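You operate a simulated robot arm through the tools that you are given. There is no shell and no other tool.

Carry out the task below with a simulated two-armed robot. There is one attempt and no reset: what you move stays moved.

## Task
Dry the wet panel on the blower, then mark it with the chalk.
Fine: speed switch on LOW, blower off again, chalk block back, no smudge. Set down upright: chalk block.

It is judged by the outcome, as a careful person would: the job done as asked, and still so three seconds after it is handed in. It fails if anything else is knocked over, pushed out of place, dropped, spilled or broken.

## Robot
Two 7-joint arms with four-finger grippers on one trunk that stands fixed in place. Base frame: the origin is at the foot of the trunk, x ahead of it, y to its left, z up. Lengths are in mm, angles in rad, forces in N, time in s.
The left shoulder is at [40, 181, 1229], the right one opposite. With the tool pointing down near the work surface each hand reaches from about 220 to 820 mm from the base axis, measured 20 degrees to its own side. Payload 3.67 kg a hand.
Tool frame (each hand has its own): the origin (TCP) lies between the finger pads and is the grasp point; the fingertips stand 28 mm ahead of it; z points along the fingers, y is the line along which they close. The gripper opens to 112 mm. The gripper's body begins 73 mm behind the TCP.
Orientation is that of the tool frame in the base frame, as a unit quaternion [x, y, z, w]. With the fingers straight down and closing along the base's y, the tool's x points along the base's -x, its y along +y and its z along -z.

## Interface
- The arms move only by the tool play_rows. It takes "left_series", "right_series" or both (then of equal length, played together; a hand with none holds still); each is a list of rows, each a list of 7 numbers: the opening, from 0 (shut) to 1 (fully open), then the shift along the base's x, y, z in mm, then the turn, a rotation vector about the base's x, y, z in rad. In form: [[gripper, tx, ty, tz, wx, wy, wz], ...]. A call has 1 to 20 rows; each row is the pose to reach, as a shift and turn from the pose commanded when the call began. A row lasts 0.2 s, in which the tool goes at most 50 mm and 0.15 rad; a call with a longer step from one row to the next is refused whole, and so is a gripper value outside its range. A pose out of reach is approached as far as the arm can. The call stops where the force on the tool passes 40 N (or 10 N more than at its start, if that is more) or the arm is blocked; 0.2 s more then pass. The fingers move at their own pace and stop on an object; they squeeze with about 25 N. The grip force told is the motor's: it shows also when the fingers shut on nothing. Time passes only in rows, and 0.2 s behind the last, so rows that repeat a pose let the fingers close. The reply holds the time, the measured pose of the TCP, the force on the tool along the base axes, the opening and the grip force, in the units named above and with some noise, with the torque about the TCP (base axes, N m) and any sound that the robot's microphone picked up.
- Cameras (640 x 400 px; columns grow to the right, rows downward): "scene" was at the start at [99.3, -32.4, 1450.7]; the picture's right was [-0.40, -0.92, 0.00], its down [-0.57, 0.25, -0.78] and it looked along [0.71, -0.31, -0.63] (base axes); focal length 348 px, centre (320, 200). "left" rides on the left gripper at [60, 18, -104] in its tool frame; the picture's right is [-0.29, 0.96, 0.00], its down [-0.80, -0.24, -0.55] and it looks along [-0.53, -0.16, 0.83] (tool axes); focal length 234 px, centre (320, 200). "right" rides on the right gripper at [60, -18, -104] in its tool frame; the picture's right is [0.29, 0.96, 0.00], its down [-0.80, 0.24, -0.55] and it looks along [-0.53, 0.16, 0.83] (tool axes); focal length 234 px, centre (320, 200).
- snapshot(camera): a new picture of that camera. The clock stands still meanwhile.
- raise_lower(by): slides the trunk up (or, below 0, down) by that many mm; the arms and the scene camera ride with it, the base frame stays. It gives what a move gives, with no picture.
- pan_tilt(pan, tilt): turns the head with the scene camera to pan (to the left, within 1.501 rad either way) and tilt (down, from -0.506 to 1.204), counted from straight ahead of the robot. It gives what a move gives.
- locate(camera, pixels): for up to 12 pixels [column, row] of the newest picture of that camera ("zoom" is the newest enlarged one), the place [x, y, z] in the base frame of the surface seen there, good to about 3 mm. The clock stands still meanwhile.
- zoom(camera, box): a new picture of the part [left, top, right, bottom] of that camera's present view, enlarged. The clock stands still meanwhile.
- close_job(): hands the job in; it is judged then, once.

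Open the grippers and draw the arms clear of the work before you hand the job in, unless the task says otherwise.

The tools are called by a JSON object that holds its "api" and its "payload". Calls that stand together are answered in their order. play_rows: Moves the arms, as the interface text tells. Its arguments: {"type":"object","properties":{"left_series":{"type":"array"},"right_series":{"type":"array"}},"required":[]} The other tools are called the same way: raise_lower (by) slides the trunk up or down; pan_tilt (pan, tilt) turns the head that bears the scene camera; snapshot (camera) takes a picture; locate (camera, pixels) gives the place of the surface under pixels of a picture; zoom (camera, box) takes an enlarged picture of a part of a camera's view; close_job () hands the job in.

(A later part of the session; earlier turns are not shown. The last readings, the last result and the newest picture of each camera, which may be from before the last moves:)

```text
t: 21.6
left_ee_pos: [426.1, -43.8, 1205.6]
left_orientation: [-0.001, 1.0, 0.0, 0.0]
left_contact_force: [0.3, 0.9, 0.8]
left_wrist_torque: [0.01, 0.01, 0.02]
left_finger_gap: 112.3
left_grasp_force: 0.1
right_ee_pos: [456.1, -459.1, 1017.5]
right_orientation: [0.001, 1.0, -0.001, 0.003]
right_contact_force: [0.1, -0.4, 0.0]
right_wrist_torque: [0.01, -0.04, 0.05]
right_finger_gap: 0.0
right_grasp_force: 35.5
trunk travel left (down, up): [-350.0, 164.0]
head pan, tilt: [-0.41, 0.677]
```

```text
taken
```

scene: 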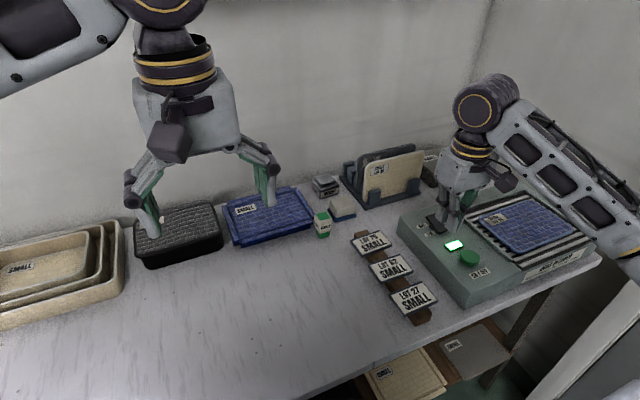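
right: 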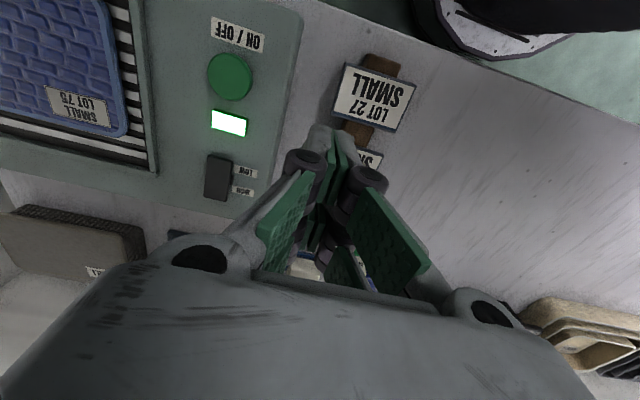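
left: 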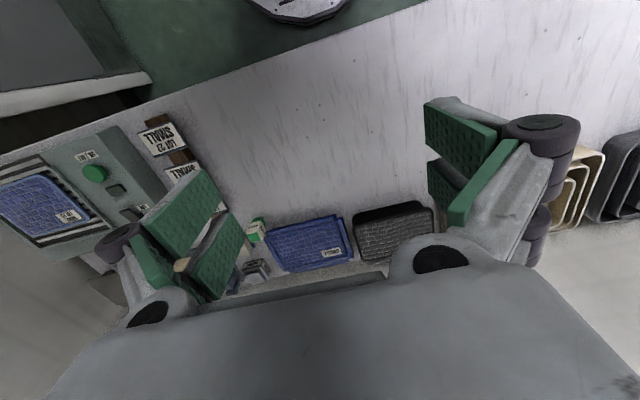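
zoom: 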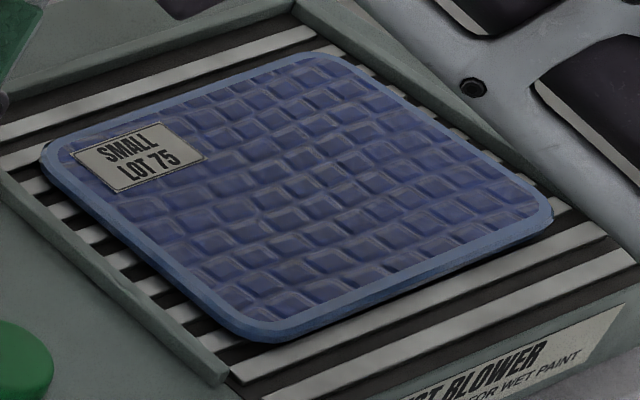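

The panel looks the same as four seconds ago, so it has probably settled. To be safe I give it eight more seconds on LOW.

{"api": "play_rows", "payload": {"right_series": [[0, 0, 0, 0, 0, 0, 0], [0, 0, 0, 0, 0, 0, 0], [0, 0, 0, 0, 0, 0, 0], [0, 0, 0, 0, 0, 0, 0], [0, 0, 0, 0, 0, 0, 0], [0, 0, 0, 0, 0, 0, 0], [0, 0, 0, 0, 0, 0, 0], [0, 0, 0, 0, 0, 0, 0], [0, 0, 0, 0, 0, 0, 0], [0, 0, 0, 0, 0, 0, 0], [0, 0, 0, 0, 0, 0, 0], [0, 0, 0, 0, 0, 0, 0], [0, 0, 0, 0, 0, 0, 0], [0, 0, 0, 0, 0, 0, 0], [0, 0, 0, 0, 0, 0, 0], [0, 0, 0, 0, 0, 0, 0], [0, 0, 0, 0, 0, 0, 0], [0, 0, 0, 0, 0, 0, 0], [0, 0, 0, 0, 0, 0, 0], [0, 0, 0, 0, 0, 0, 0]]}}

{"api": "play_rows", "payload": {"right_series": [[0, 0, 0, 0, 0, 0, 0], [0, 0, 0, 0, 0, 0, 0], [0, 0, 0, 0, 0, 0, 0], [0, 0, 0, 0, 0, 0, 0], [0, 0, 0, 0, 0, 0, 0], [0, 0, 0, 0, 0, 0, 0], [0, 0, 0, 0, 0, 0, 0], [0, 0, 0, 0, 0, 0, 0], [0, 0, 0, 0, 0, 0, 0], [0, 0, 0, 0, 0, 0, 0], [0, 0, 0, 0, 0, 0, 0], [0, 0, 0, 0, 0, 0, 0], [0, 0, 0, 0, 0, 0, 0], [0, 0, 0, 0, 0, 0, 0], [0, 0, 0, 0, 0, 0, 0], [0, 0, 0, 0, 0, 0, 0], [0, 0, 0, 0, 0, 0, 0], [0, 0, 0, 0, 0, 0, 0], [0, 0, 0, 0, 0, 0, 0], [0, 0, 0, 0, 0, 0, 0]]}}

{"api": "zoom", "payload": {"camera": "scene", "box": [470, 190, 590, 265]}}

{"api": "zoom", "payload": {"camera": "right", "box": [0, 0, 270, 210]}}

```text
t: 25.8
left_ee_pos: [427.0, -43.6, 1204.9]
left_orientation: [-0.001, 1.0, 0.0, 0.0]
left_contact_force: [0.6, 0.0, 0.6]
left_wrist_torque: [0.02, 0.04, 0.02]
left_finger_gap: 112.1
left_grasp_force: 0.1
right_ee_pos: [456.2, -459.3, 1018.3]
right_orientation: [0.002, 1.0, -0.002, 0.005]
right_contact_force: [0.6, -0.1, 0.1]
right_wrist_torque: [0.01, 0.05, -0.01]
right_finger_gap: 0.0
right_grasp_force: 35.5
trunk travel left (down, up): [-350.0, 164.0]
head pan, tilt: [-0.41, 0.677]
```

```text
t: 29.9
left_ee_pos: [426.9, -42.8, 1204.9]
left_orientation: [-0.001, 1.0, 0.0, 0.0]
left_contact_force: [0.4, 0.9, 0.4]
left_wrist_torque: [-0.01, 0.0, 0.0]
left_finger_gap: 112.3
left_grasp_force: 0.1
right_ee_pos: [456.4, -459.4, 1017.7]
right_orientation: [0.002, 1.0, -0.002, 0.004]
right_contact_force: [0.6, 0.6, -0.3]
right_wrist_torque: [0.02, -0.01, 0.0]
right_finger_gap: 0.2
right_grasp_force: 35.8
trunk travel left (down, up): [-350.0, 164.0]
head pan, tilt: [-0.41, 0.677]
```

```text
5.33 times, centred on (530, 228) of scene
```

zoom: 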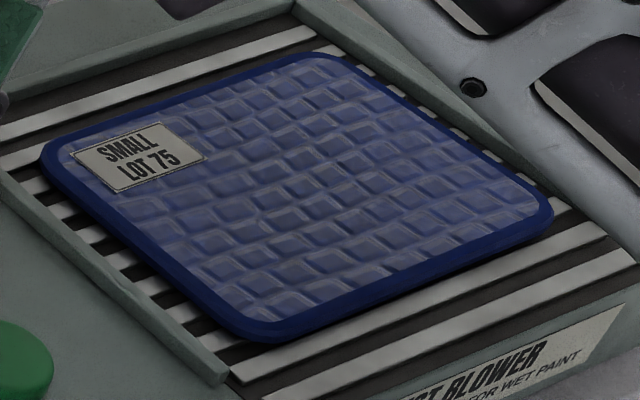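

```text
1.90 times, centred on (135, 105) of right
```

zoom: 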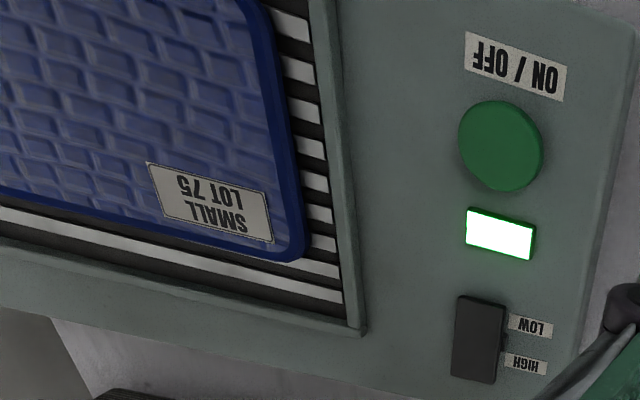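

The rim has now turned from pale glossy blue to dark blue and the tiles are pale and matte, so the panel is dry. I wait two more seconds on the way, then press the button again to switch the blower off.

{"api": "play_rows", "payload": {"right_series": [[0, 0, 0, 0, 0, 0, 0], [0, 0, 0, 0, 0, 0, 0], [0, 0, 0, 0, 0, 0, 0], [0, 0, 0, 0, 0, 0, 0], [0, 0, 0, 0, 0, 0, 0], [0, 0, 0, 0, 0, 0, 0], [0, 0, -30, -20, 0, 0, 0], [0, 0, -60, -40, 0, 0, 0], [0, 0, -90, -60, 0, 0, 0], [0, 0, -90, -90, 0, 0, 0], [0, 0, -90, -90, 0, 0, 0]]}}

{"api": "zoom", "payload": {"camera": "scene", "box": [430, 190, 590, 290]}}

```text
t: 32.4
left_ee_pos: [426.0, -42.6, 1204.9]
left_orientation: [-0.001, 1.0, -0.001, 0.001]
left_contact_force: [-0.4, -0.2, -0.1]
left_wrist_torque: [-0.01, 0.01, -0.02]
left_finger_gap: 112.0
left_grasp_force: 0.1
right_ee_pos: [455.5, -550.1, 927.1]
right_orientation: [0.001, 1.0, -0.002, 0.004]
right_contact_force: [0.9, 0.4, 0.1]
right_wrist_torque: [-0.02, -0.03, 0.03]
right_finger_gap: 0.0
right_grasp_force: 35.7
trunk travel left (down, up): [-350.0, 164.0]
head pan, tilt: [-0.41, 0.677]
```

```text
4.00 times, centred on (510, 240) of scene
```

zoom: 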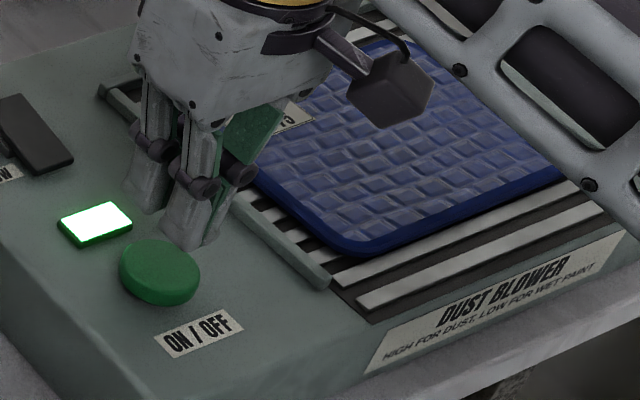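

The fingers are above the button again at the same x and y as before. I press down to z 887, where it clicked last time.

{"api": "play_rows", "payload": {"right_series": [[0, 0, 0, -20, 0, 0, 0], [0, 0, 0, -30, 0, 0, 0], [0, 0, 0, -34, 0, 0, 0], [0, 0, 0, -37, 0, 0, 0], [0, 0, 0, -40, 0, 0, 0]]}}

{"api": "zoom", "payload": {"camera": "scene", "box": [430, 205, 510, 285]}}

```text
t: 33.5
left_ee_pos: [426.9, -42.9, 1204.4]
left_orientation: [0.0, 1.0, -0.001, -0.001]
left_contact_force: [-0.2, -0.4, -0.3]
left_wrist_torque: [0.0, -0.01, 0.01]
left_finger_gap: 111.9
left_grasp_force: 0.0
right_ee_pos: [456.4, -550.0, 886.5]
right_orientation: [0.002, 1.0, -0.003, 0.006]
right_contact_force: [0.2, -0.1, 3.2]
right_wrist_torque: [-0.02, 0.03, -0.04]
right_finger_gap: 0.0
right_grasp_force: 35.8
trunk travel left (down, up): [-350.0, 164.0]
head pan, tilt: [-0.41, 0.677]
heard: click
```

```text
5.00 times, centred on (470, 245) of scene
```

zoom: 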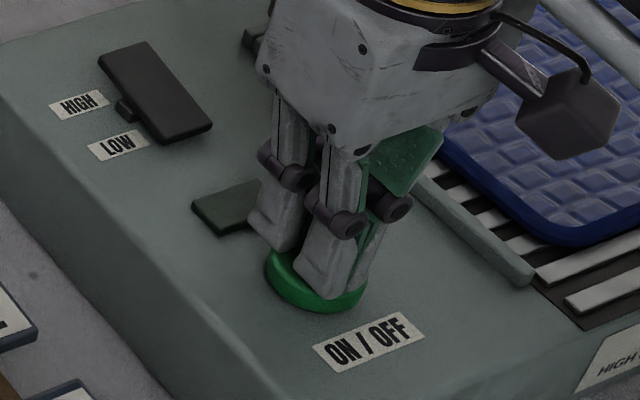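

The lamp is dark again, so the blower is off. I lift clear and carry the right hand over to above the chalk at (719,-313), opening the gripper on the way.

{"api": "play_rows", "payload": {"right_series": [[0, 0, 0, 20, 0, 0, 0], [0, 0, 0, 65, 0, 0, 0], [0, 0, 0, 110, 0, 0.005, 0], [0, 35, 30, 115, 0, 0.01, 0], [0, 70, 60, 115, 0, 0.01, 0], [0.3, 105, 90, 115, 0, 0.01, 0], [0.6, 140, 120, 115, 0, 0.01, 0], [0.6, 175, 150, 115, 0, 0.01, 0], [0.6, 205, 180, 115, 0, 0.01, 0], [0.6, 235, 210, 115, 0, 0.01, 0], [0.6, 263, 237, 115, 0, 0.01, 0], [0.6, 263, 237, 115, 0, 0.01, 0]]}}

{"api": "snapshot", "payload": {"camera": "right"}}

{"api": "snapshot", "payload": {"camera": "scene"}}

{"api": "zoom", "payload": {"camera": "scene", "box": [410, 180, 600, 300]}}

```text
t: 36.1
left_ee_pos: [426.4, -44.0, 1205.9]
left_orientation: [-0.001, 1.0, 0.0, 0.0]
left_contact_force: [0.0, 0.0, -0.8]
left_wrist_torque: [0.05, -0.04, -0.01]
left_finger_gap: 112.0
left_grasp_force: 0.0
right_ee_pos: [719.6, -314.1, 999.7]
right_orientation: [0.002, 1.0, 0.0, 0.0]
right_contact_force: [0.5, -0.1, 0.6]
right_wrist_torque: [0.02, 0.01, -0.01]
right_finger_gap: 67.3
right_grasp_force: 0.1
trunk travel left (down, up): [-350.0, 164.0]
head pan, tilt: [-0.41, 0.677]
```

```text
taken
```

right: 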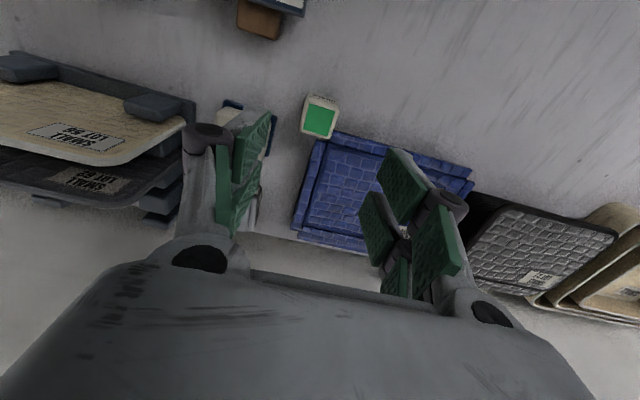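

```text
taken
```

scene: 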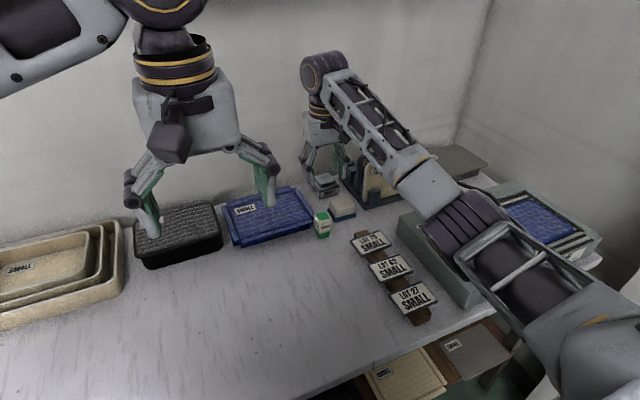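

```text
3.33 times, centred on (505, 240) of scene
```

zoom: 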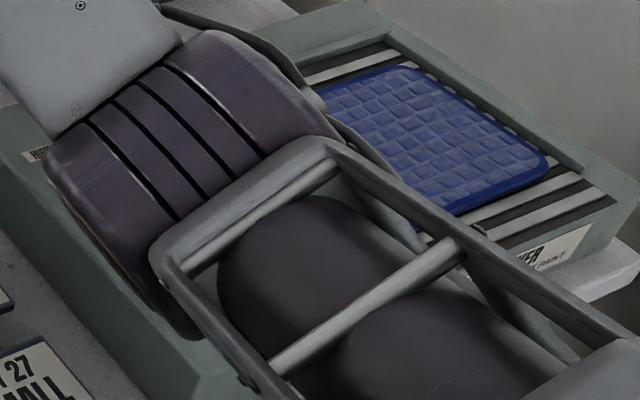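

From the wrist camera the chalk's green top is at (318,120), clear of the stack. The elbow hangs low over the blower at (470,235), so I check its height before I descend.

{"api": "locate", "payload": {"camera": "scene", "pixels": [[440, 220], [470, 260], [500, 290], [520, 240], [480, 200], [555, 270], [430, 190], [460, 245], [550, 310], [600, 320], [505, 205], [420, 215]]}}

{"api": "locate", "payload": {"camera": "right", "pixels": [[307, 107], [330, 110], [332, 130], [308, 132], [320, 120], [325, 140], [340, 140], [310, 160], [360, 150], [236, 108], [270, 140], [250, 190]]}}

{"api": "zoom", "payload": {"camera": "right", "box": [220, 70, 420, 210]}}

```text
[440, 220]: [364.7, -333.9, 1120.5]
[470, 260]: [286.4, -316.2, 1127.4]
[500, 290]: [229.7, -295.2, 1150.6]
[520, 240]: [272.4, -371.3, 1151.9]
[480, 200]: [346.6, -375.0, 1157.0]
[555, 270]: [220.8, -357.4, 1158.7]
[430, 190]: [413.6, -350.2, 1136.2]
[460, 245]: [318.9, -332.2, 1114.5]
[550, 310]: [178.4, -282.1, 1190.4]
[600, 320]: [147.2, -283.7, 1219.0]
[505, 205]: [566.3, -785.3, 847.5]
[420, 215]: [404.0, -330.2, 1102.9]
```

```text
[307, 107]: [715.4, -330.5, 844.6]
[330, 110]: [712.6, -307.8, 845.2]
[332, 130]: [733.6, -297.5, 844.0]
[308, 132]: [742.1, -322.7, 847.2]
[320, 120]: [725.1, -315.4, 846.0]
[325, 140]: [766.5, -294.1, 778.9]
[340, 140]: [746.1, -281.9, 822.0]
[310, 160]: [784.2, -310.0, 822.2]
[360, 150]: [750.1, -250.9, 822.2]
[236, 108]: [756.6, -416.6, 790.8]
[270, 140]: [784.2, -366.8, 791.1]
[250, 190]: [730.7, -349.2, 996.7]
```

```text
2.86 times, centred on (320, 140) of right
```

zoom: 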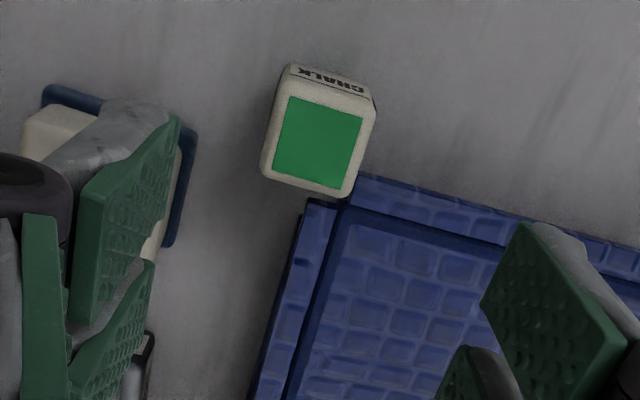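

The elbow is at z≈1120, well clear of everything. I zoom in strongly on the chalk from both cameras to get its exact centre and turn.

{"api": "zoom", "payload": {"camera": "right", "box": [290, 85, 350, 145]}}

{"api": "locate", "payload": {"camera": "zoom", "pixels": [[260, 90], [430, 140], [220, 280], [400, 330], [340, 115], [240, 185], [415, 235], [310, 305], [325, 210]]}}

{"api": "zoom", "payload": {"camera": "scene", "box": [305, 200, 345, 240]}}

{"api": "locate", "payload": {"camera": "zoom", "pixels": [[290, 190], [385, 190], [290, 240], [385, 235], [310, 215], [365, 210], [265, 215], [300, 130], [340, 165], [270, 165], [325, 310], [260, 280]]}}

```text
6.67 times, centred on (320, 115) of right
```

zoom: 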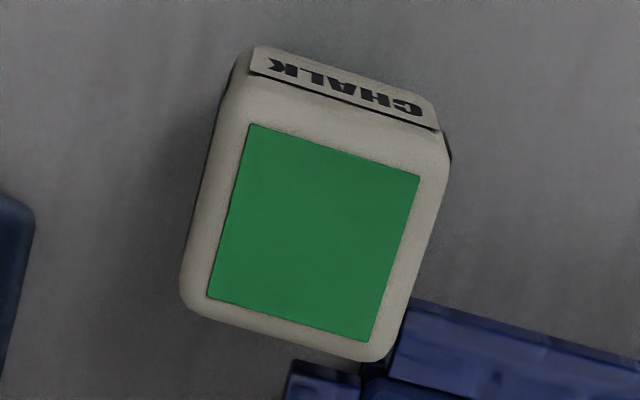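

```text
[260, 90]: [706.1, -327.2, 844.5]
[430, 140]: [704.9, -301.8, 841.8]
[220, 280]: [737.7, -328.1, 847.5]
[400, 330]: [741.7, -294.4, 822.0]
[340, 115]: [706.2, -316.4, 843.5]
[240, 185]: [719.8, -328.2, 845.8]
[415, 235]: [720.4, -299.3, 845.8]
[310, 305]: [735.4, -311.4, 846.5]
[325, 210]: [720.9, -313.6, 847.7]
```

```text
10.00 times, centred on (325, 220) of scene
```

zoom: 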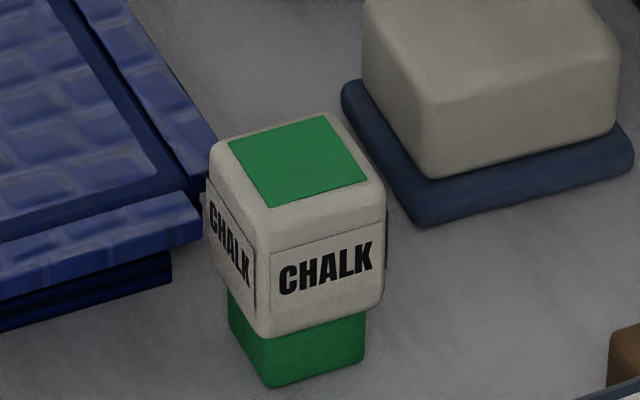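

```text
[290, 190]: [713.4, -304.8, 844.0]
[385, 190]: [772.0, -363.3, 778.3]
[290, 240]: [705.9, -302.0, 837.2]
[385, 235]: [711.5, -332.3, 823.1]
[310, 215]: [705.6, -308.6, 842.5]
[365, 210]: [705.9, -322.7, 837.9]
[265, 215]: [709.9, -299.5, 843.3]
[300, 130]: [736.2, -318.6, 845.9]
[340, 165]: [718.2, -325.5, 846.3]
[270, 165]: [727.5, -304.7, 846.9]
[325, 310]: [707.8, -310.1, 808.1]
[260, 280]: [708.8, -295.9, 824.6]
```

The chalk is square to the axes with its centre near (723,-313.5), and the stack's corner is near (742,-294). I measure how wide the fingers really are along x, so that I know the clearance to that corner.

{"api": "zoom", "payload": {"camera": "scene", "box": [285, 130, 365, 210]}}

{"api": "locate", "payload": {"camera": "zoom", "pixels": [[250, 300], [235, 305], [270, 300], [285, 320], [300, 320], [420, 240], [440, 230], [400, 250], [245, 210], [275, 225], [430, 170], [215, 260]]}}

{"api": "zoom", "payload": {"camera": "right", "box": [180, 100, 480, 300]}}

{"api": "locate", "payload": {"camera": "zoom", "pixels": [[190, 40], [120, 50], [175, 110], [170, 170], [100, 250], [490, 130], [560, 200], [460, 110], [410, 210], [440, 250], [580, 330], [150, 30]]}}

```text
5.00 times, centred on (325, 170) of scene
```

zoom: 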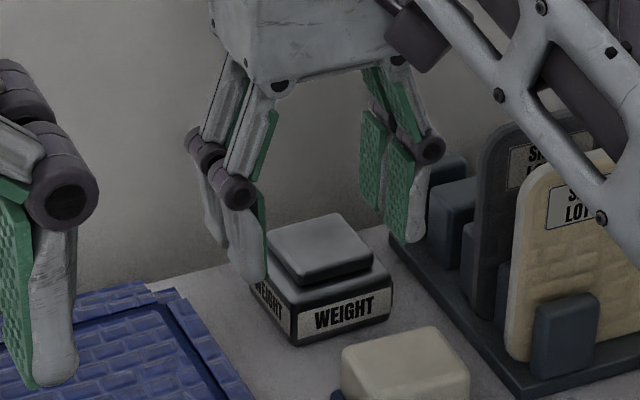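

```text
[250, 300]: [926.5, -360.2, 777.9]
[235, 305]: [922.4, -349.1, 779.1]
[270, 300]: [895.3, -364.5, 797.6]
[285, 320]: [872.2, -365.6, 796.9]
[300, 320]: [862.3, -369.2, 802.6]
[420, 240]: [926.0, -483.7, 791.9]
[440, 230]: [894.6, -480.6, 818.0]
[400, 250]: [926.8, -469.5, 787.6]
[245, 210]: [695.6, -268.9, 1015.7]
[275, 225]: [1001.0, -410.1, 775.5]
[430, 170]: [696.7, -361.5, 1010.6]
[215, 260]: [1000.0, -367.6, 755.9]
```

```text
2.00 times, centred on (330, 200) of right
```

zoom: 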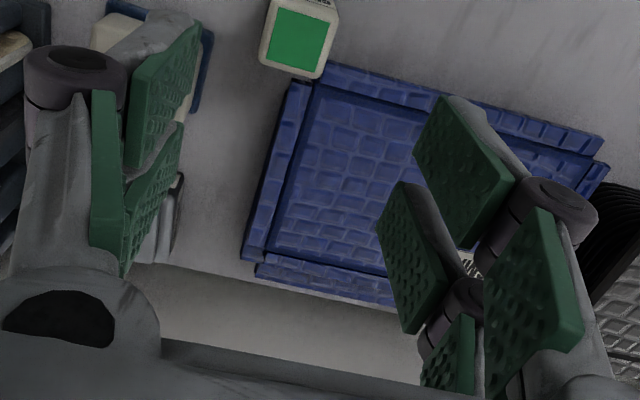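

```text
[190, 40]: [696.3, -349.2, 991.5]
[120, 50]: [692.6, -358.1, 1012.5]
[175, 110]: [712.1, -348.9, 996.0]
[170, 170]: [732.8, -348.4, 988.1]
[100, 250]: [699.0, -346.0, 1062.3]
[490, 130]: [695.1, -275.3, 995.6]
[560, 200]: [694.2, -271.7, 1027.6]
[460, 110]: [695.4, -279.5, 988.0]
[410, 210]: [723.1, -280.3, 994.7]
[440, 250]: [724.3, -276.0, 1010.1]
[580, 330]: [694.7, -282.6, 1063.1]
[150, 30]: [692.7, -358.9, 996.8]
```

Each finger is a pair of prongs spanning roughly x 693 to 745 around TCP x 719.6, wider than I assumed. I locate the far prongs' outer edges to choose a grip x that clears the stack.

{"api": "locate", "payload": {"camera": "zoom", "pixels": [[400, 190], [385, 228], [405, 325], [430, 300], [180, 128], [150, 200], [130, 262], [178, 150], [445, 380], [450, 330], [500, 200], [420, 160]]}}

```text
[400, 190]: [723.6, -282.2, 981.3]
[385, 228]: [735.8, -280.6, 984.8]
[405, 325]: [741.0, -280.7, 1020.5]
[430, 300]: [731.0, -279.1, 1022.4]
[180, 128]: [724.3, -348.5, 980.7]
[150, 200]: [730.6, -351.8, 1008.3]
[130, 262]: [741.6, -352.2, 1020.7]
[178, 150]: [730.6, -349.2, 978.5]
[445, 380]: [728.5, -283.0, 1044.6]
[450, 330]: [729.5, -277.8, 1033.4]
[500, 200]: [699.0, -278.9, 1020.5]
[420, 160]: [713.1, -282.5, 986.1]
```

The far prongs reach about 22 mm beyond the TCP. A grip at TCP x≈709 therefore centres them on the chalk and leaves about 9 mm to the stack. I go down partway and check.

{"api": "play_rows", "payload": {"right_series": [[0.6, -10.6, 0.6, -20, 0, 0, 0], [0.6, -10.6, 0.6, -55, 0, 0, 0], [0.6, -10.6, 0.6, -90, 0, 0, 0], [0.6, -10.6, 0.6, -110, 0, 0, 0], [0.6, -10.6, 0.6, -110, 0, 0, 0]]}}

{"api": "zoom", "payload": {"camera": "scene", "box": [275, 150, 375, 250]}}

{"api": "snapshot", "payload": {"camera": "right"}}

```text
t: 37.4
left_ee_pos: [426.3, -43.1, 1203.8]
left_orientation: [-0.001, 1.0, -0.002, -0.001]
left_contact_force: [-0.6, -0.6, -0.3]
left_wrist_torque: [0.02, 0.0, 0.03]
left_finger_gap: 112.2
left_grasp_force: 0.0
right_ee_pos: [708.7, -313.2, 891.1]
right_orientation: [0.002, 1.0, -0.001, -0.001]
right_contact_force: [-0.8, -1.2, -0.7]
right_wrist_torque: [0.02, 0.0, -0.01]
right_finger_gap: 67.4
right_grasp_force: 0.0
trunk travel left (down, up): [-350.0, 164.0]
head pan, tilt: [-0.41, 0.677]
```

```text
4.00 times, centred on (325, 200) of scene
```

zoom: 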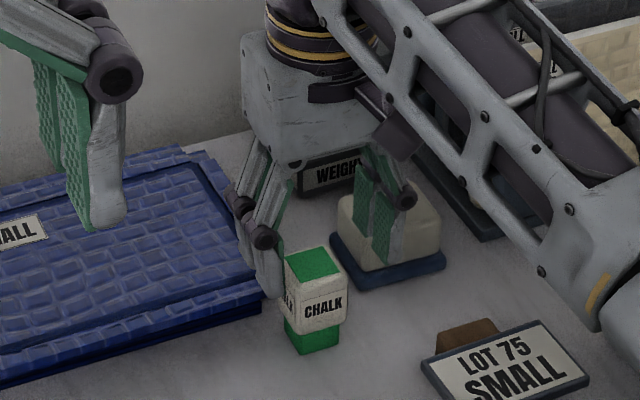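

```text
taken
```

right: 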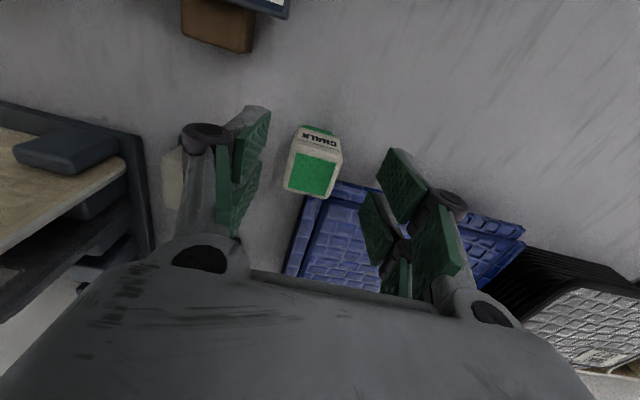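

The chalk sits centred between the fingers and the left prongs pass in front of the stack edge. I descend the remaining 59 mm slowly, with the gripper still open.

{"api": "play_rows", "payload": {"right_series": [[0.52, 0, 0, -15, 0, 0, 0], [0.52, 0, 0, -30, 0, 0, 0], [0.52, 0, 0, -42, 0, 0, 0], [0.52, 0, 0, -52, 0, 0, 0], [0.52, 0, 0, -59, 0, 0, 0], [0.52, 0, 0, -59, 0, 0, 0]]}}

{"api": "zoom", "payload": {"camera": "scene", "box": [285, 170, 365, 250]}}

{"api": "snapshot", "payload": {"camera": "right"}}

```text
t: 38.8
left_ee_pos: [426.2, -41.4, 1206.3]
left_orientation: [-0.001, 1.0, -0.001, 0.001]
left_contact_force: [-0.8, 0.5, -0.5]
left_wrist_torque: [0.0, 0.03, -0.03]
left_finger_gap: 111.9
left_grasp_force: 0.0
right_ee_pos: [708.2, -312.9, 831.2]
right_orientation: [0.001, 1.0, -0.002, -0.001]
right_contact_force: [-0.9, -0.2, 0.5]
right_wrist_torque: [0.02, 0.03, 0.01]
right_finger_gap: 58.3
right_grasp_force: 0.0
trunk travel left (down, up): [-350.0, 164.0]
head pan, tilt: [-0.41, 0.677]
```

```text
5.00 times, centred on (325, 210) of scene
```

zoom: 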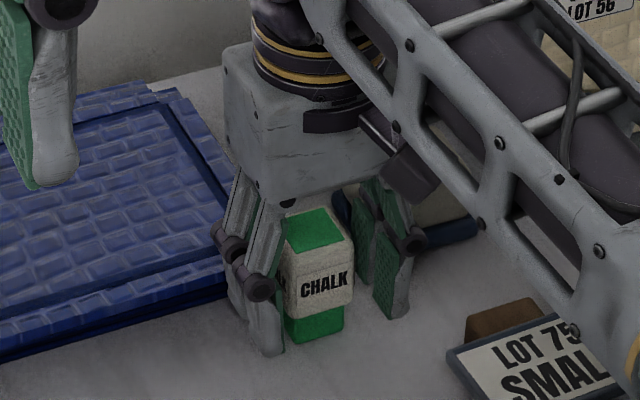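

```text
taken
```

right: 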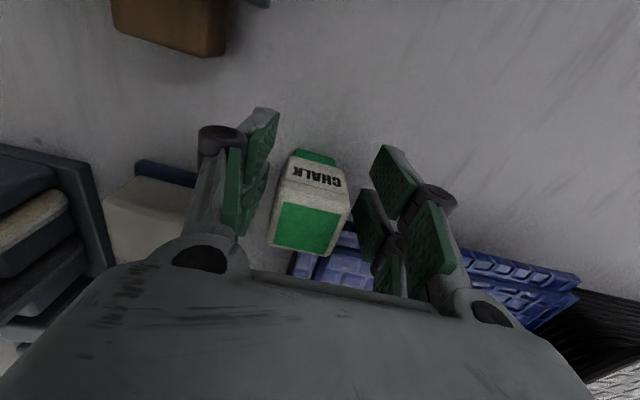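

The fingers straddle the chalk with no contact force and it is centred at (310,215) in the wrist view. I close the gripper gently on its white body.

{"api": "play_rows", "payload": {"right_series": [[0.45, 0, 0, 0, 0, 0, 0], [0.38, 0, 0, 0, 0, 0, 0], [0.33, 0, 0, 0, 0, 0, 0], [0.28, 0, 0, 0, 0, 0, 0], [0.2, 0, 0, 0, 0, 0, 0], [0.1, 0, 0, 0, 0, 0, 0], [0.1, 0, 0, 0, 0, 0, 0]]}}

{"api": "zoom", "payload": {"camera": "scene", "box": [285, 170, 365, 250]}}

{"api": "snapshot", "payload": {"camera": "right"}}

```text
t: 40.4
left_ee_pos: [427.8, -43.5, 1204.6]
left_orientation: [0.0, 1.0, 0.0, 0.0]
left_contact_force: [-1.8, 0.2, 0.8]
left_wrist_torque: [0.01, -0.01, -0.02]
left_finger_gap: 111.9
left_grasp_force: 0.0
right_ee_pos: [709.1, -311.9, 833.0]
right_orientation: [0.001, 1.0, -0.002, -0.001]
right_contact_force: [-0.2, 0.0, -0.2]
right_wrist_torque: [0.01, -0.03, -0.01]
right_finger_gap: 37.2
right_grasp_force: 25.3
trunk travel left (down, up): [-350.0, 164.0]
head pan, tilt: [-0.41, 0.677]
```

```text
5.00 times, centred on (325, 210) of scene
```

zoom: 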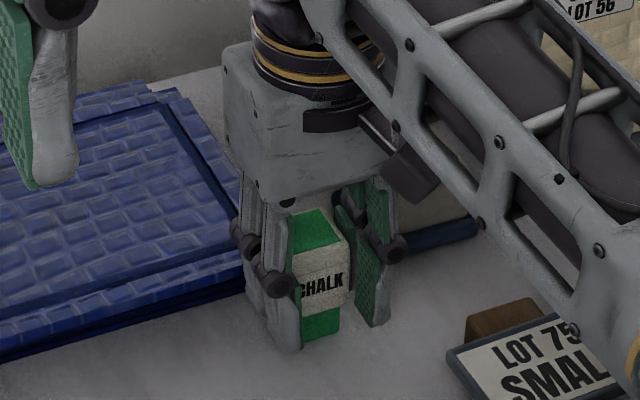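

```text
taken
```

right: 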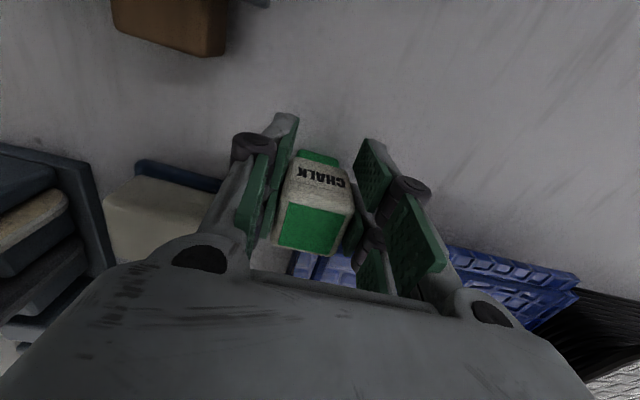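

The gripper holds the chalk with a 37 mm gap and 25 N, at TCP z 832 with its foot on the table at 778. I lift straight up and carry it at z≈1000 to above the middle of the panel.

{"api": "play_rows", "payload": {"right_series": [[0.1, 0, 0, 10, 0, 0, 0], [0.1, 0, 0, 45, 0, 0, 0], [0.1, 0, 0, 90, 0, 0, 0], [0.1, 0, 0, 135, 0, 0, 0], [0.1, 0, 0, 168, 0, 0, 0], [0.1, 0, 0, 168, 0, 0, 0]]}}

{"api": "snapshot", "payload": {"camera": "right"}}

{"api": "zoom", "payload": {"camera": "scene", "box": [275, 120, 375, 250]}}

```text
t: 41.8
left_ee_pos: [427.5, -42.8, 1203.9]
left_orientation: [-0.001, 1.0, -0.001, 0.0]
left_contact_force: [0.2, -0.3, -0.7]
left_wrist_torque: [0.0, 0.0, 0.01]
left_finger_gap: 112.0
left_grasp_force: 0.0
right_ee_pos: [710.8, -311.3, 1001.5]
right_orientation: [0.002, 1.0, -0.001, -0.001]
right_contact_force: [0.4, 0.4, -0.2]
right_wrist_torque: [0.01, -0.02, 0.02]
right_finger_gap: 37.0
right_grasp_force: 25.3
trunk travel left (down, up): [-350.0, 164.0]
head pan, tilt: [-0.41, 0.677]
```

```text
taken
```

right: 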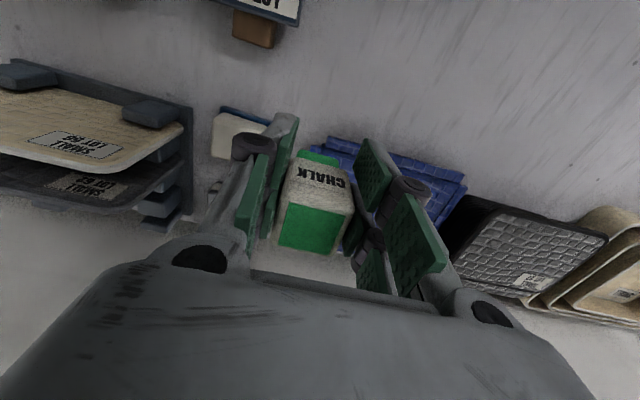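

```text
3.08 times, centred on (325, 185) of scene
```

zoom: 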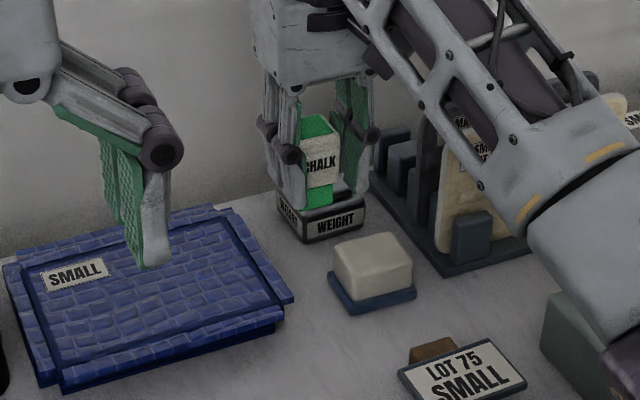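

The chalk is lifted and held straight at (310,205) in the wrist view. I carry it level to above the panel at TCP (466,-750).

{"api": "play_rows", "payload": {"right_series": [[0.1, -18, -33, 0, 0, 0, 0], [0.1, -37, -67, 0, 0, 0, 0], [0.1, -56, -101, 0, 0, 0, 0], [0.1, -75, -135, 0, 0, 0, 0], [0.1, -94, -168, 0, 0, 0, 0], [0.1, -112, -202, 0, 0, 0, 0], [0.1, -131, -236, 0, 0, 0, 0], [0.1, -150, -270, 0, 0, 0, 0], [0.1, -169, -304, 0, 0, 0, 0], [0.1, -188, -337, 0, 0, 0, 0], [0.1, -207, -371, 0, 0, 0, 0], [0.1, -226, -405, 0, 0, 0, 0], [0.1, -240, -430, 0, 0, 0, 0], [0.1, -244, -438, 0, 0, 0, 0], [0.1, -244, -438, 0, 0, 0, 0]]}}

{"api": "snapshot", "payload": {"camera": "right"}}

{"api": "snapshot", "payload": {"camera": "scene"}}

```text
t: 45.0
left_ee_pos: [426.9, -43.2, 1204.9]
left_orientation: [-0.001, 1.0, 0.0, 0.0]
left_contact_force: [-0.8, -0.2, 1.0]
left_wrist_torque: [0.02, 0.01, 0.01]
left_finger_gap: 112.2
left_grasp_force: 0.0
right_ee_pos: [464.3, -749.8, 1001.8]
right_orientation: [0.001, 1.0, -0.001, -0.001]
right_contact_force: [-0.8, 0.6, -0.4]
right_wrist_torque: [-0.01, 0.05, 0.0]
right_finger_gap: 37.1
right_grasp_force: 24.8
trunk travel left (down, up): [-350.0, 164.0]
head pan, tilt: [-0.41, 0.677]
```

```text
taken
```

right: 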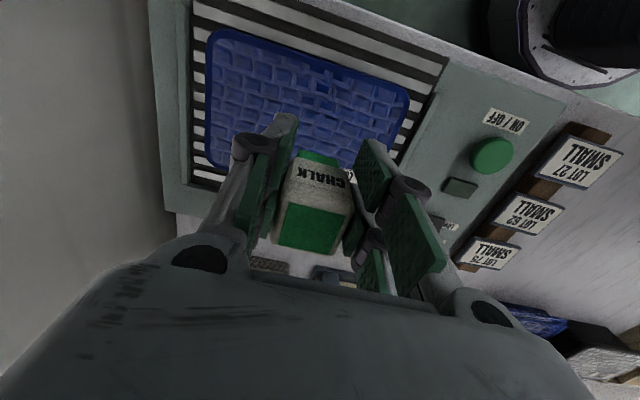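

```text
taken
```

scene: 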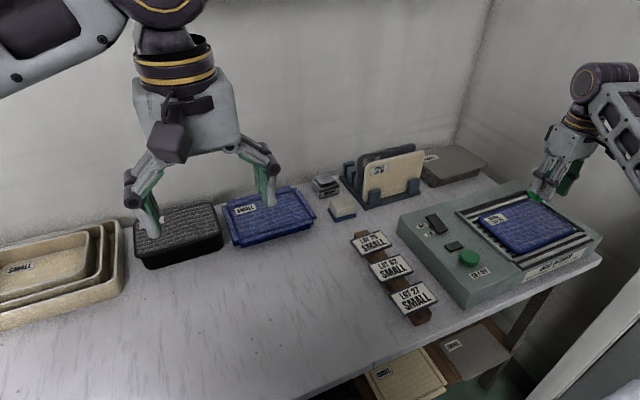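

The panel looks uniformly dark and matte, and the chalk is over its middle. I go down to about 10 mm above the surface and check the alignment.

{"api": "play_rows", "payload": {"right_series": [[0.1, 0, 0, -25, 0, 0, 0], [0.1, 0, 0, -50, 0, 0, 0], [0.1, 0, 0, -68, 0, 0, 0], [0.1, 0, 0, -78, 0, 0, 0], [0.1, 0, 0, -78, 0, 0, 0]]}}

{"api": "zoom", "payload": {"camera": "scene", "box": [470, 160, 600, 270]}}

{"api": "snapshot", "payload": {"camera": "right"}}

```text
t: 46.1
left_ee_pos: [427.5, -43.2, 1204.6]
left_orientation: [-0.001, 1.0, -0.001, 0.0]
left_contact_force: [-0.1, -0.8, -0.6]
left_wrist_torque: [0.01, 0.01, 0.02]
left_finger_gap: 112.0
left_grasp_force: 0.0
right_ee_pos: [464.4, -748.3, 921.9]
right_orientation: [0.002, 1.0, -0.001, -0.001]
right_contact_force: [0.8, -0.2, -0.4]
right_wrist_torque: [0.01, -0.01, 0.0]
right_finger_gap: 36.9
right_grasp_force: 25.3
trunk travel left (down, up): [-350.0, 164.0]
head pan, tilt: [-0.41, 0.677]
```

```text
3.64 times, centred on (535, 215) of scene
```

zoom: 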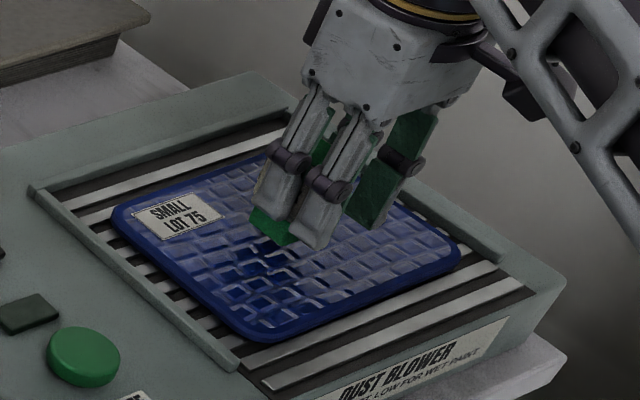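

```text
taken
```

right: 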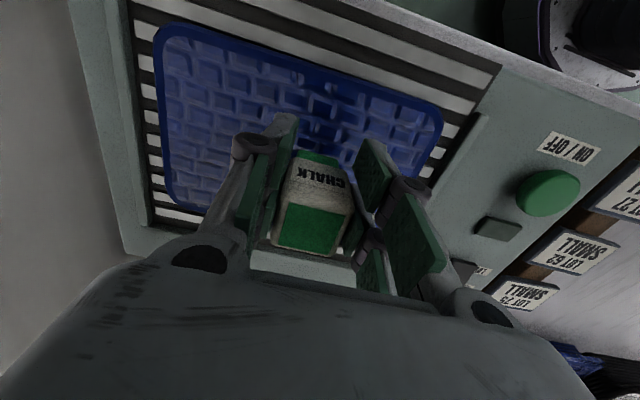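

The chalk's green foot is about 10 mm above the panel at zoom (270,230). Before touching, I zoom closely on the panel once more to be sure that nothing looks wet.

{"api": "zoom", "payload": {"camera": "scene", "box": [480, 205, 570, 260]}}

{"api": "zoom", "payload": {"camera": "right", "box": [140, 20, 460, 220]}}

{"api": "zoom", "payload": {"camera": "scene", "box": [215, 170, 335, 250]}}

{"api": "locate", "payload": {"camera": "scene", "pixels": [[510, 226], [515, 222], [483, 217], [518, 252], [575, 232], [540, 240], [500, 217], [530, 235]]}}

```text
7.11 times, centred on (525, 232) of scene
```

zoom: 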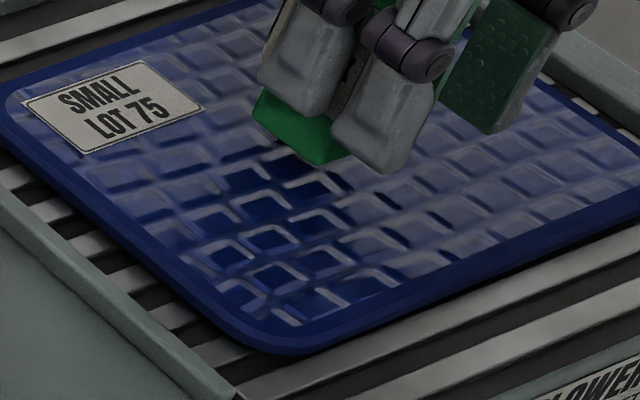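

```text
2.00 times, centred on (300, 120) of right
```

zoom: 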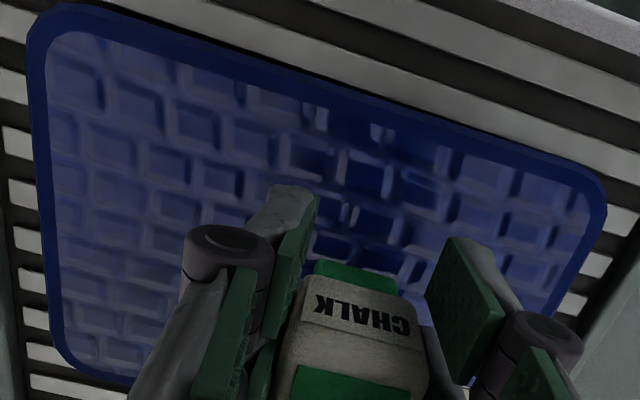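

```text
5.00 times, centred on (275, 210) of scene
```

zoom: 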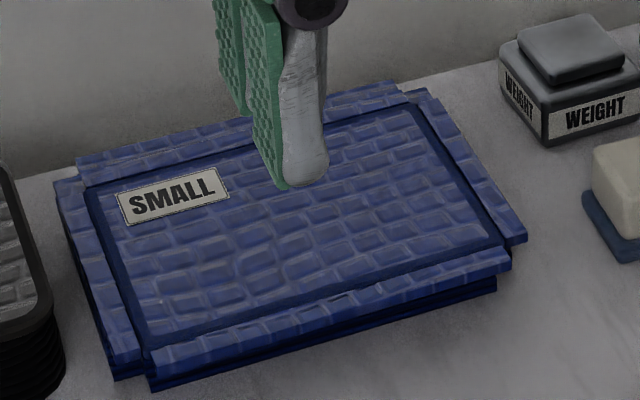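

```text
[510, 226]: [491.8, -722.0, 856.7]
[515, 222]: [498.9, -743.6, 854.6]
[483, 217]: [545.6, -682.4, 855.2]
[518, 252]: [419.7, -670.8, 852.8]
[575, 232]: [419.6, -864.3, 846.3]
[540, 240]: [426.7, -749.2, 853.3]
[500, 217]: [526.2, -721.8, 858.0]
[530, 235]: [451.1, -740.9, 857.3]
```

The pale wet rim is gone, and the tiles show the same crisp mottled look as the dry blue stack, unchanged since t=30. I lower the chalk straight down in small steps until it just touches.

{"api": "play_rows", "payload": {"right_series": [[0.1, 0, 0, -4, 0, 0, 0], [0.1, 0, 0, -7, 0, 0, 0], [0.1, 0, 0, -9, 0, 0, 0], [0.1, 0, 0, -10, 0, 0, 0], [0.1, 0, 0, -11, 0, 0, 0]]}}

{"api": "zoom", "payload": {"camera": "scene", "box": [480, 190, 570, 260]}}

```text
t: 47.4
left_ee_pos: [426.2, -43.1, 1205.3]
left_orientation: [-0.001, 1.0, 0.0, 0.0]
left_contact_force: [-0.6, -0.5, 0.4]
left_wrist_torque: [0.0, 0.0, 0.0]
left_finger_gap: 112.1
left_grasp_force: 0.0
right_ee_pos: [464.6, -748.9, 912.2]
right_orientation: [0.001, 1.0, -0.001, -0.001]
right_contact_force: [0.0, 0.6, 0.0]
right_wrist_torque: [0.01, 0.04, -0.04]
right_finger_gap: 37.2
right_grasp_force: 24.7
trunk travel left (down, up): [-350.0, 164.0]
head pan, tilt: [-0.41, 0.677]
```

```text
5.71 times, centred on (525, 225) of scene
```

zoom: 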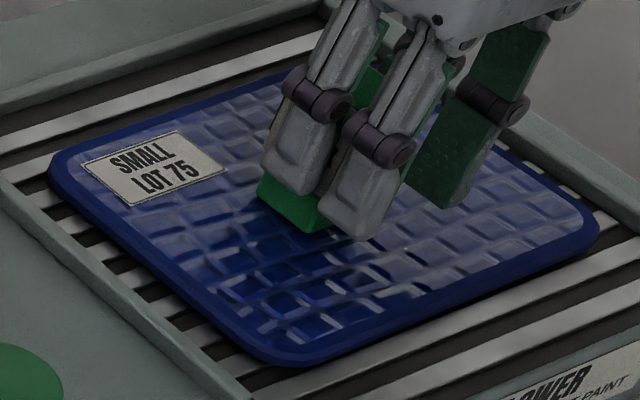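

There is still no contact force at z 912. I go down 1 mm per row and watch for the first touch.

{"api": "play_rows", "payload": {"right_series": [[0.1, 0, 0, -1, 0, 0, 0], [0.1, 0, 0, -2, 0, 0, 0], [0.1, 0, 0, -3, 0, 0, 0]]}}

```text
t: 48.1
left_ee_pos: [425.4, -42.3, 1204.9]
left_orientation: [-0.001, 1.0, -0.001, 0.0]
left_contact_force: [0.0, -0.4, -0.3]
left_wrist_torque: [0.01, 0.01, 0.01]
left_finger_gap: 111.8
left_grasp_force: 0.1
right_ee_pos: [464.4, -749.5, 912.5]
right_orientation: [0.002, 1.0, -0.002, 0.001]
right_contact_force: [-0.7, 0.9, 9.5]
right_wrist_torque: [0.06, -0.07, 0.01]
right_finger_gap: 36.9
right_grasp_force: 25.1
trunk travel left (down, up): [-350.0, 164.0]
head pan, tilt: [-0.41, 0.677]
```

The chalk is pressing on the panel with 9.5 N. I lift straight up without any sideways motion and look for the mark.

{"api": "play_rows", "payload": {"right_series": [[0.1, 0, 0, 2, 0, 0, 0], [0.1, 0, 0, 8, 0, 0, 0], [0.1, 0, 0, 30, 0, 0, 0], [0.1, 0, 0, 60, 0, 0, 0], [0.1, 0, 0, 92, 0, 0, 0], [0.1, 0, 0, 92, 0, 0, 0]]}}

{"api": "zoom", "payload": {"camera": "scene", "box": [480, 190, 570, 260]}}

{"api": "snapshot", "payload": {"camera": "right"}}

```text
t: 49.5
left_ee_pos: [427.2, -43.0, 1204.4]
left_orientation: [-0.001, 1.0, 0.001, 0.0]
left_contact_force: [-1.0, 0.1, 0.0]
left_wrist_torque: [0.02, 0.0, 0.0]
left_finger_gap: 111.9
left_grasp_force: 0.0
right_ee_pos: [463.8, -749.1, 1000.8]
right_orientation: [0.002, 1.0, -0.001, -0.001]
right_contact_force: [0.8, 0.1, 0.2]
right_wrist_torque: [0.03, 0.0, -0.01]
right_finger_gap: 37.0
right_grasp_force: 24.6
trunk travel left (down, up): [-350.0, 164.0]
head pan, tilt: [-0.41, 0.677]
```

```text
5.71 times, centred on (525, 225) of scene
```

zoom: 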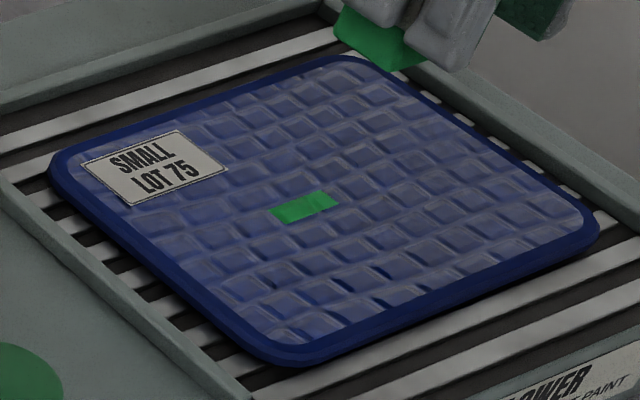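

```text
taken
```

right: 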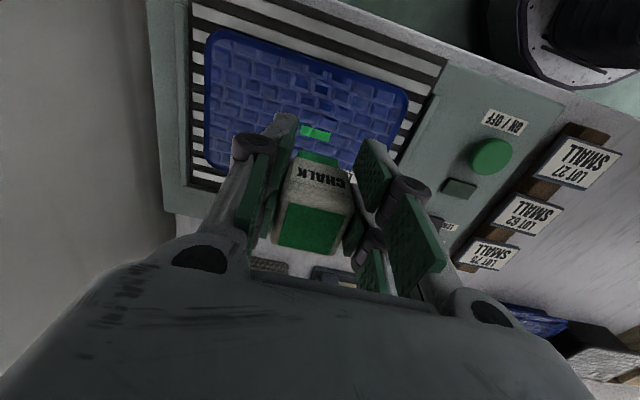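

A neat green mark sits in the middle of the panel at zoom (303,208), with no smudge. I carry the chalk back along the same path to above its original spot.

{"api": "play_rows", "payload": {"right_series": [[0.1, 18, 33, 0, 0, 0, 0], [0.1, 37, 67, 0, 0, 0, 0], [0.1, 56, 101, 0, 0, 0, 0], [0.1, 75, 135, 0, 0, 0, 0], [0.1, 94, 168, 0, 0, 0, 0], [0.1, 112, 202, 0, 0, 0, 0], [0.1, 131, 236, 0, 0, 0, 0], [0.1, 150, 270, 0, 0, 0, 0], [0.1, 169, 304, 0, 0, 0, 0], [0.1, 188, 337, 0, 0, 0, 0], [0.1, 207, 371, 0, 0, 0, 0], [0.1, 226, 405, 0, 0, 0, 0], [0.1, 240, 430, 0, 0, 0, 0], [0.1, 244, 438, 0, 0, 0, 0], [0.1, 244, 438, 0, 0, 0, 0]]}}

{"api": "snapshot", "payload": {"camera": "right"}}

```text
t: 52.8
left_ee_pos: [426.7, -44.3, 1203.5]
left_orientation: [-0.001, 1.0, 0.0, 0.0]
left_contact_force: [-0.4, 0.3, 0.8]
left_wrist_torque: [0.0, 0.0, -0.01]
left_finger_gap: 112.4
left_grasp_force: 0.0
right_ee_pos: [707.7, -310.6, 1000.4]
right_orientation: [0.001, 1.0, -0.002, -0.001]
right_contact_force: [-1.0, 0.2, -1.2]
right_wrist_torque: [-0.03, 0.01, -0.03]
right_finger_gap: 36.9
right_grasp_force: 25.5
trunk travel left (down, up): [-350.0, 164.0]
head pan, tilt: [-0.41, 0.677]
```

```text
taken
```

right: 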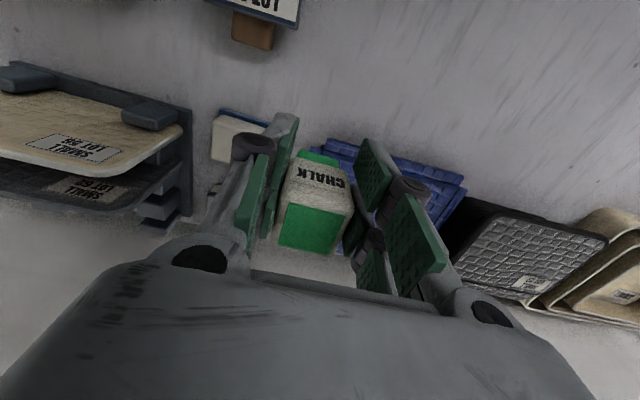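

The chalk is back above its spot, still held straight. I lower it along the same vertical line and stop just above the table.

{"api": "play_rows", "payload": {"right_series": [[0.1, 0, 0, -35, 0, 0, 0], [0.1, 0, 0, -75, 0, 0, 0], [0.1, 0, 0, -110, 0, 0, 0], [0.1, 0, 0, -135, 0, 0, 0], [0.1, 0, 0, -152, 0, 0, 0], [0.1, 0, 0, -160, 0, 0, 0], [0.1, 0, 0, -160, 0, 0, 0]]}}

{"api": "zoom", "payload": {"camera": "scene", "box": [285, 170, 365, 250]}}

```text
t: 54.4
left_ee_pos: [427.0, -43.6, 1204.8]
left_orientation: [-0.001, 1.0, -0.001, 0.0]
left_contact_force: [-1.0, -0.4, -0.3]
left_wrist_torque: [-0.02, 0.02, 0.0]
left_finger_gap: 111.9
left_grasp_force: 0.1
right_ee_pos: [708.1, -312.8, 840.2]
right_orientation: [0.002, 1.0, -0.002, 0.0]
right_contact_force: [0.4, 0.0, 0.0]
right_wrist_torque: [0.01, -0.01, 0.01]
right_finger_gap: 37.2
right_grasp_force: 24.9
trunk travel left (down, up): [-350.0, 164.0]
head pan, tilt: [-0.41, 0.677]
```

```text
5.00 times, centred on (325, 210) of scene
```

zoom: 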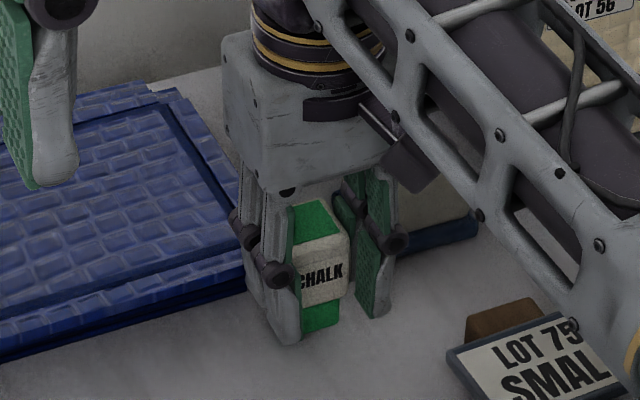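

The chalk hovers about 8 mm above the table with no contact. I lower it 1–2 mm per row until it touches down.

{"api": "play_rows", "payload": {"right_series": [[0.1, 0, 0, -3, 0, 0, 0], [0.1, 0, 0, -5, 0, 0, 0], [0.1, 0, 0, -6.5, 0, 0, 0], [0.1, 0, 0, -7.5, 0, 0, 0], [0.1, 0, 0, -8, 0, 0, 0]]}}

```text
t: 55.5
left_ee_pos: [426.4, -43.9, 1204.3]
left_orientation: [0.0, 1.0, -0.001, 0.0]
left_contact_force: [0.4, 0.6, -0.6]
left_wrist_torque: [0.02, -0.02, -0.02]
left_finger_gap: 112.0
left_grasp_force: 0.1
right_ee_pos: [708.2, -312.5, 832.7]
right_orientation: [0.002, 1.0, -0.001, -0.001]
right_contact_force: [0.1, 0.1, 0.5]
right_wrist_torque: [-0.01, -0.02, 0.02]
right_finger_gap: 36.8
right_grasp_force: 25.0
trunk travel left (down, up): [-350.0, 164.0]
head pan, tilt: [-0.41, 0.677]
```

The force is still only 0.5 N, so I lower one more millimetre at a time to seat it.

{"api": "play_rows", "payload": {"right_series": [[0.1, 0, 0, -0.5, 0, 0, 0], [0.1, 0, 0, -1, 0, 0, 0]]}}

```text
t: 56.1
left_ee_pos: [426.2, -42.0, 1205.0]
left_orientation: [0.0, 1.0, -0.001, 0.0]
left_contact_force: [-0.5, 0.5, -0.2]
left_wrist_torque: [0.02, 0.0, 0.0]
left_finger_gap: 112.3
left_grasp_force: 0.0
right_ee_pos: [707.8, -312.2, 833.1]
right_orientation: [0.002, 1.0, -0.001, 0.0]
right_contact_force: [-1.5, 0.3, 6.9]
right_wrist_torque: [0.01, 0.01, -0.02]
right_finger_gap: 37.1
right_grasp_force: 25.0
trunk travel left (down, up): [-350.0, 164.0]
head pan, tilt: [-0.41, 0.677]
```

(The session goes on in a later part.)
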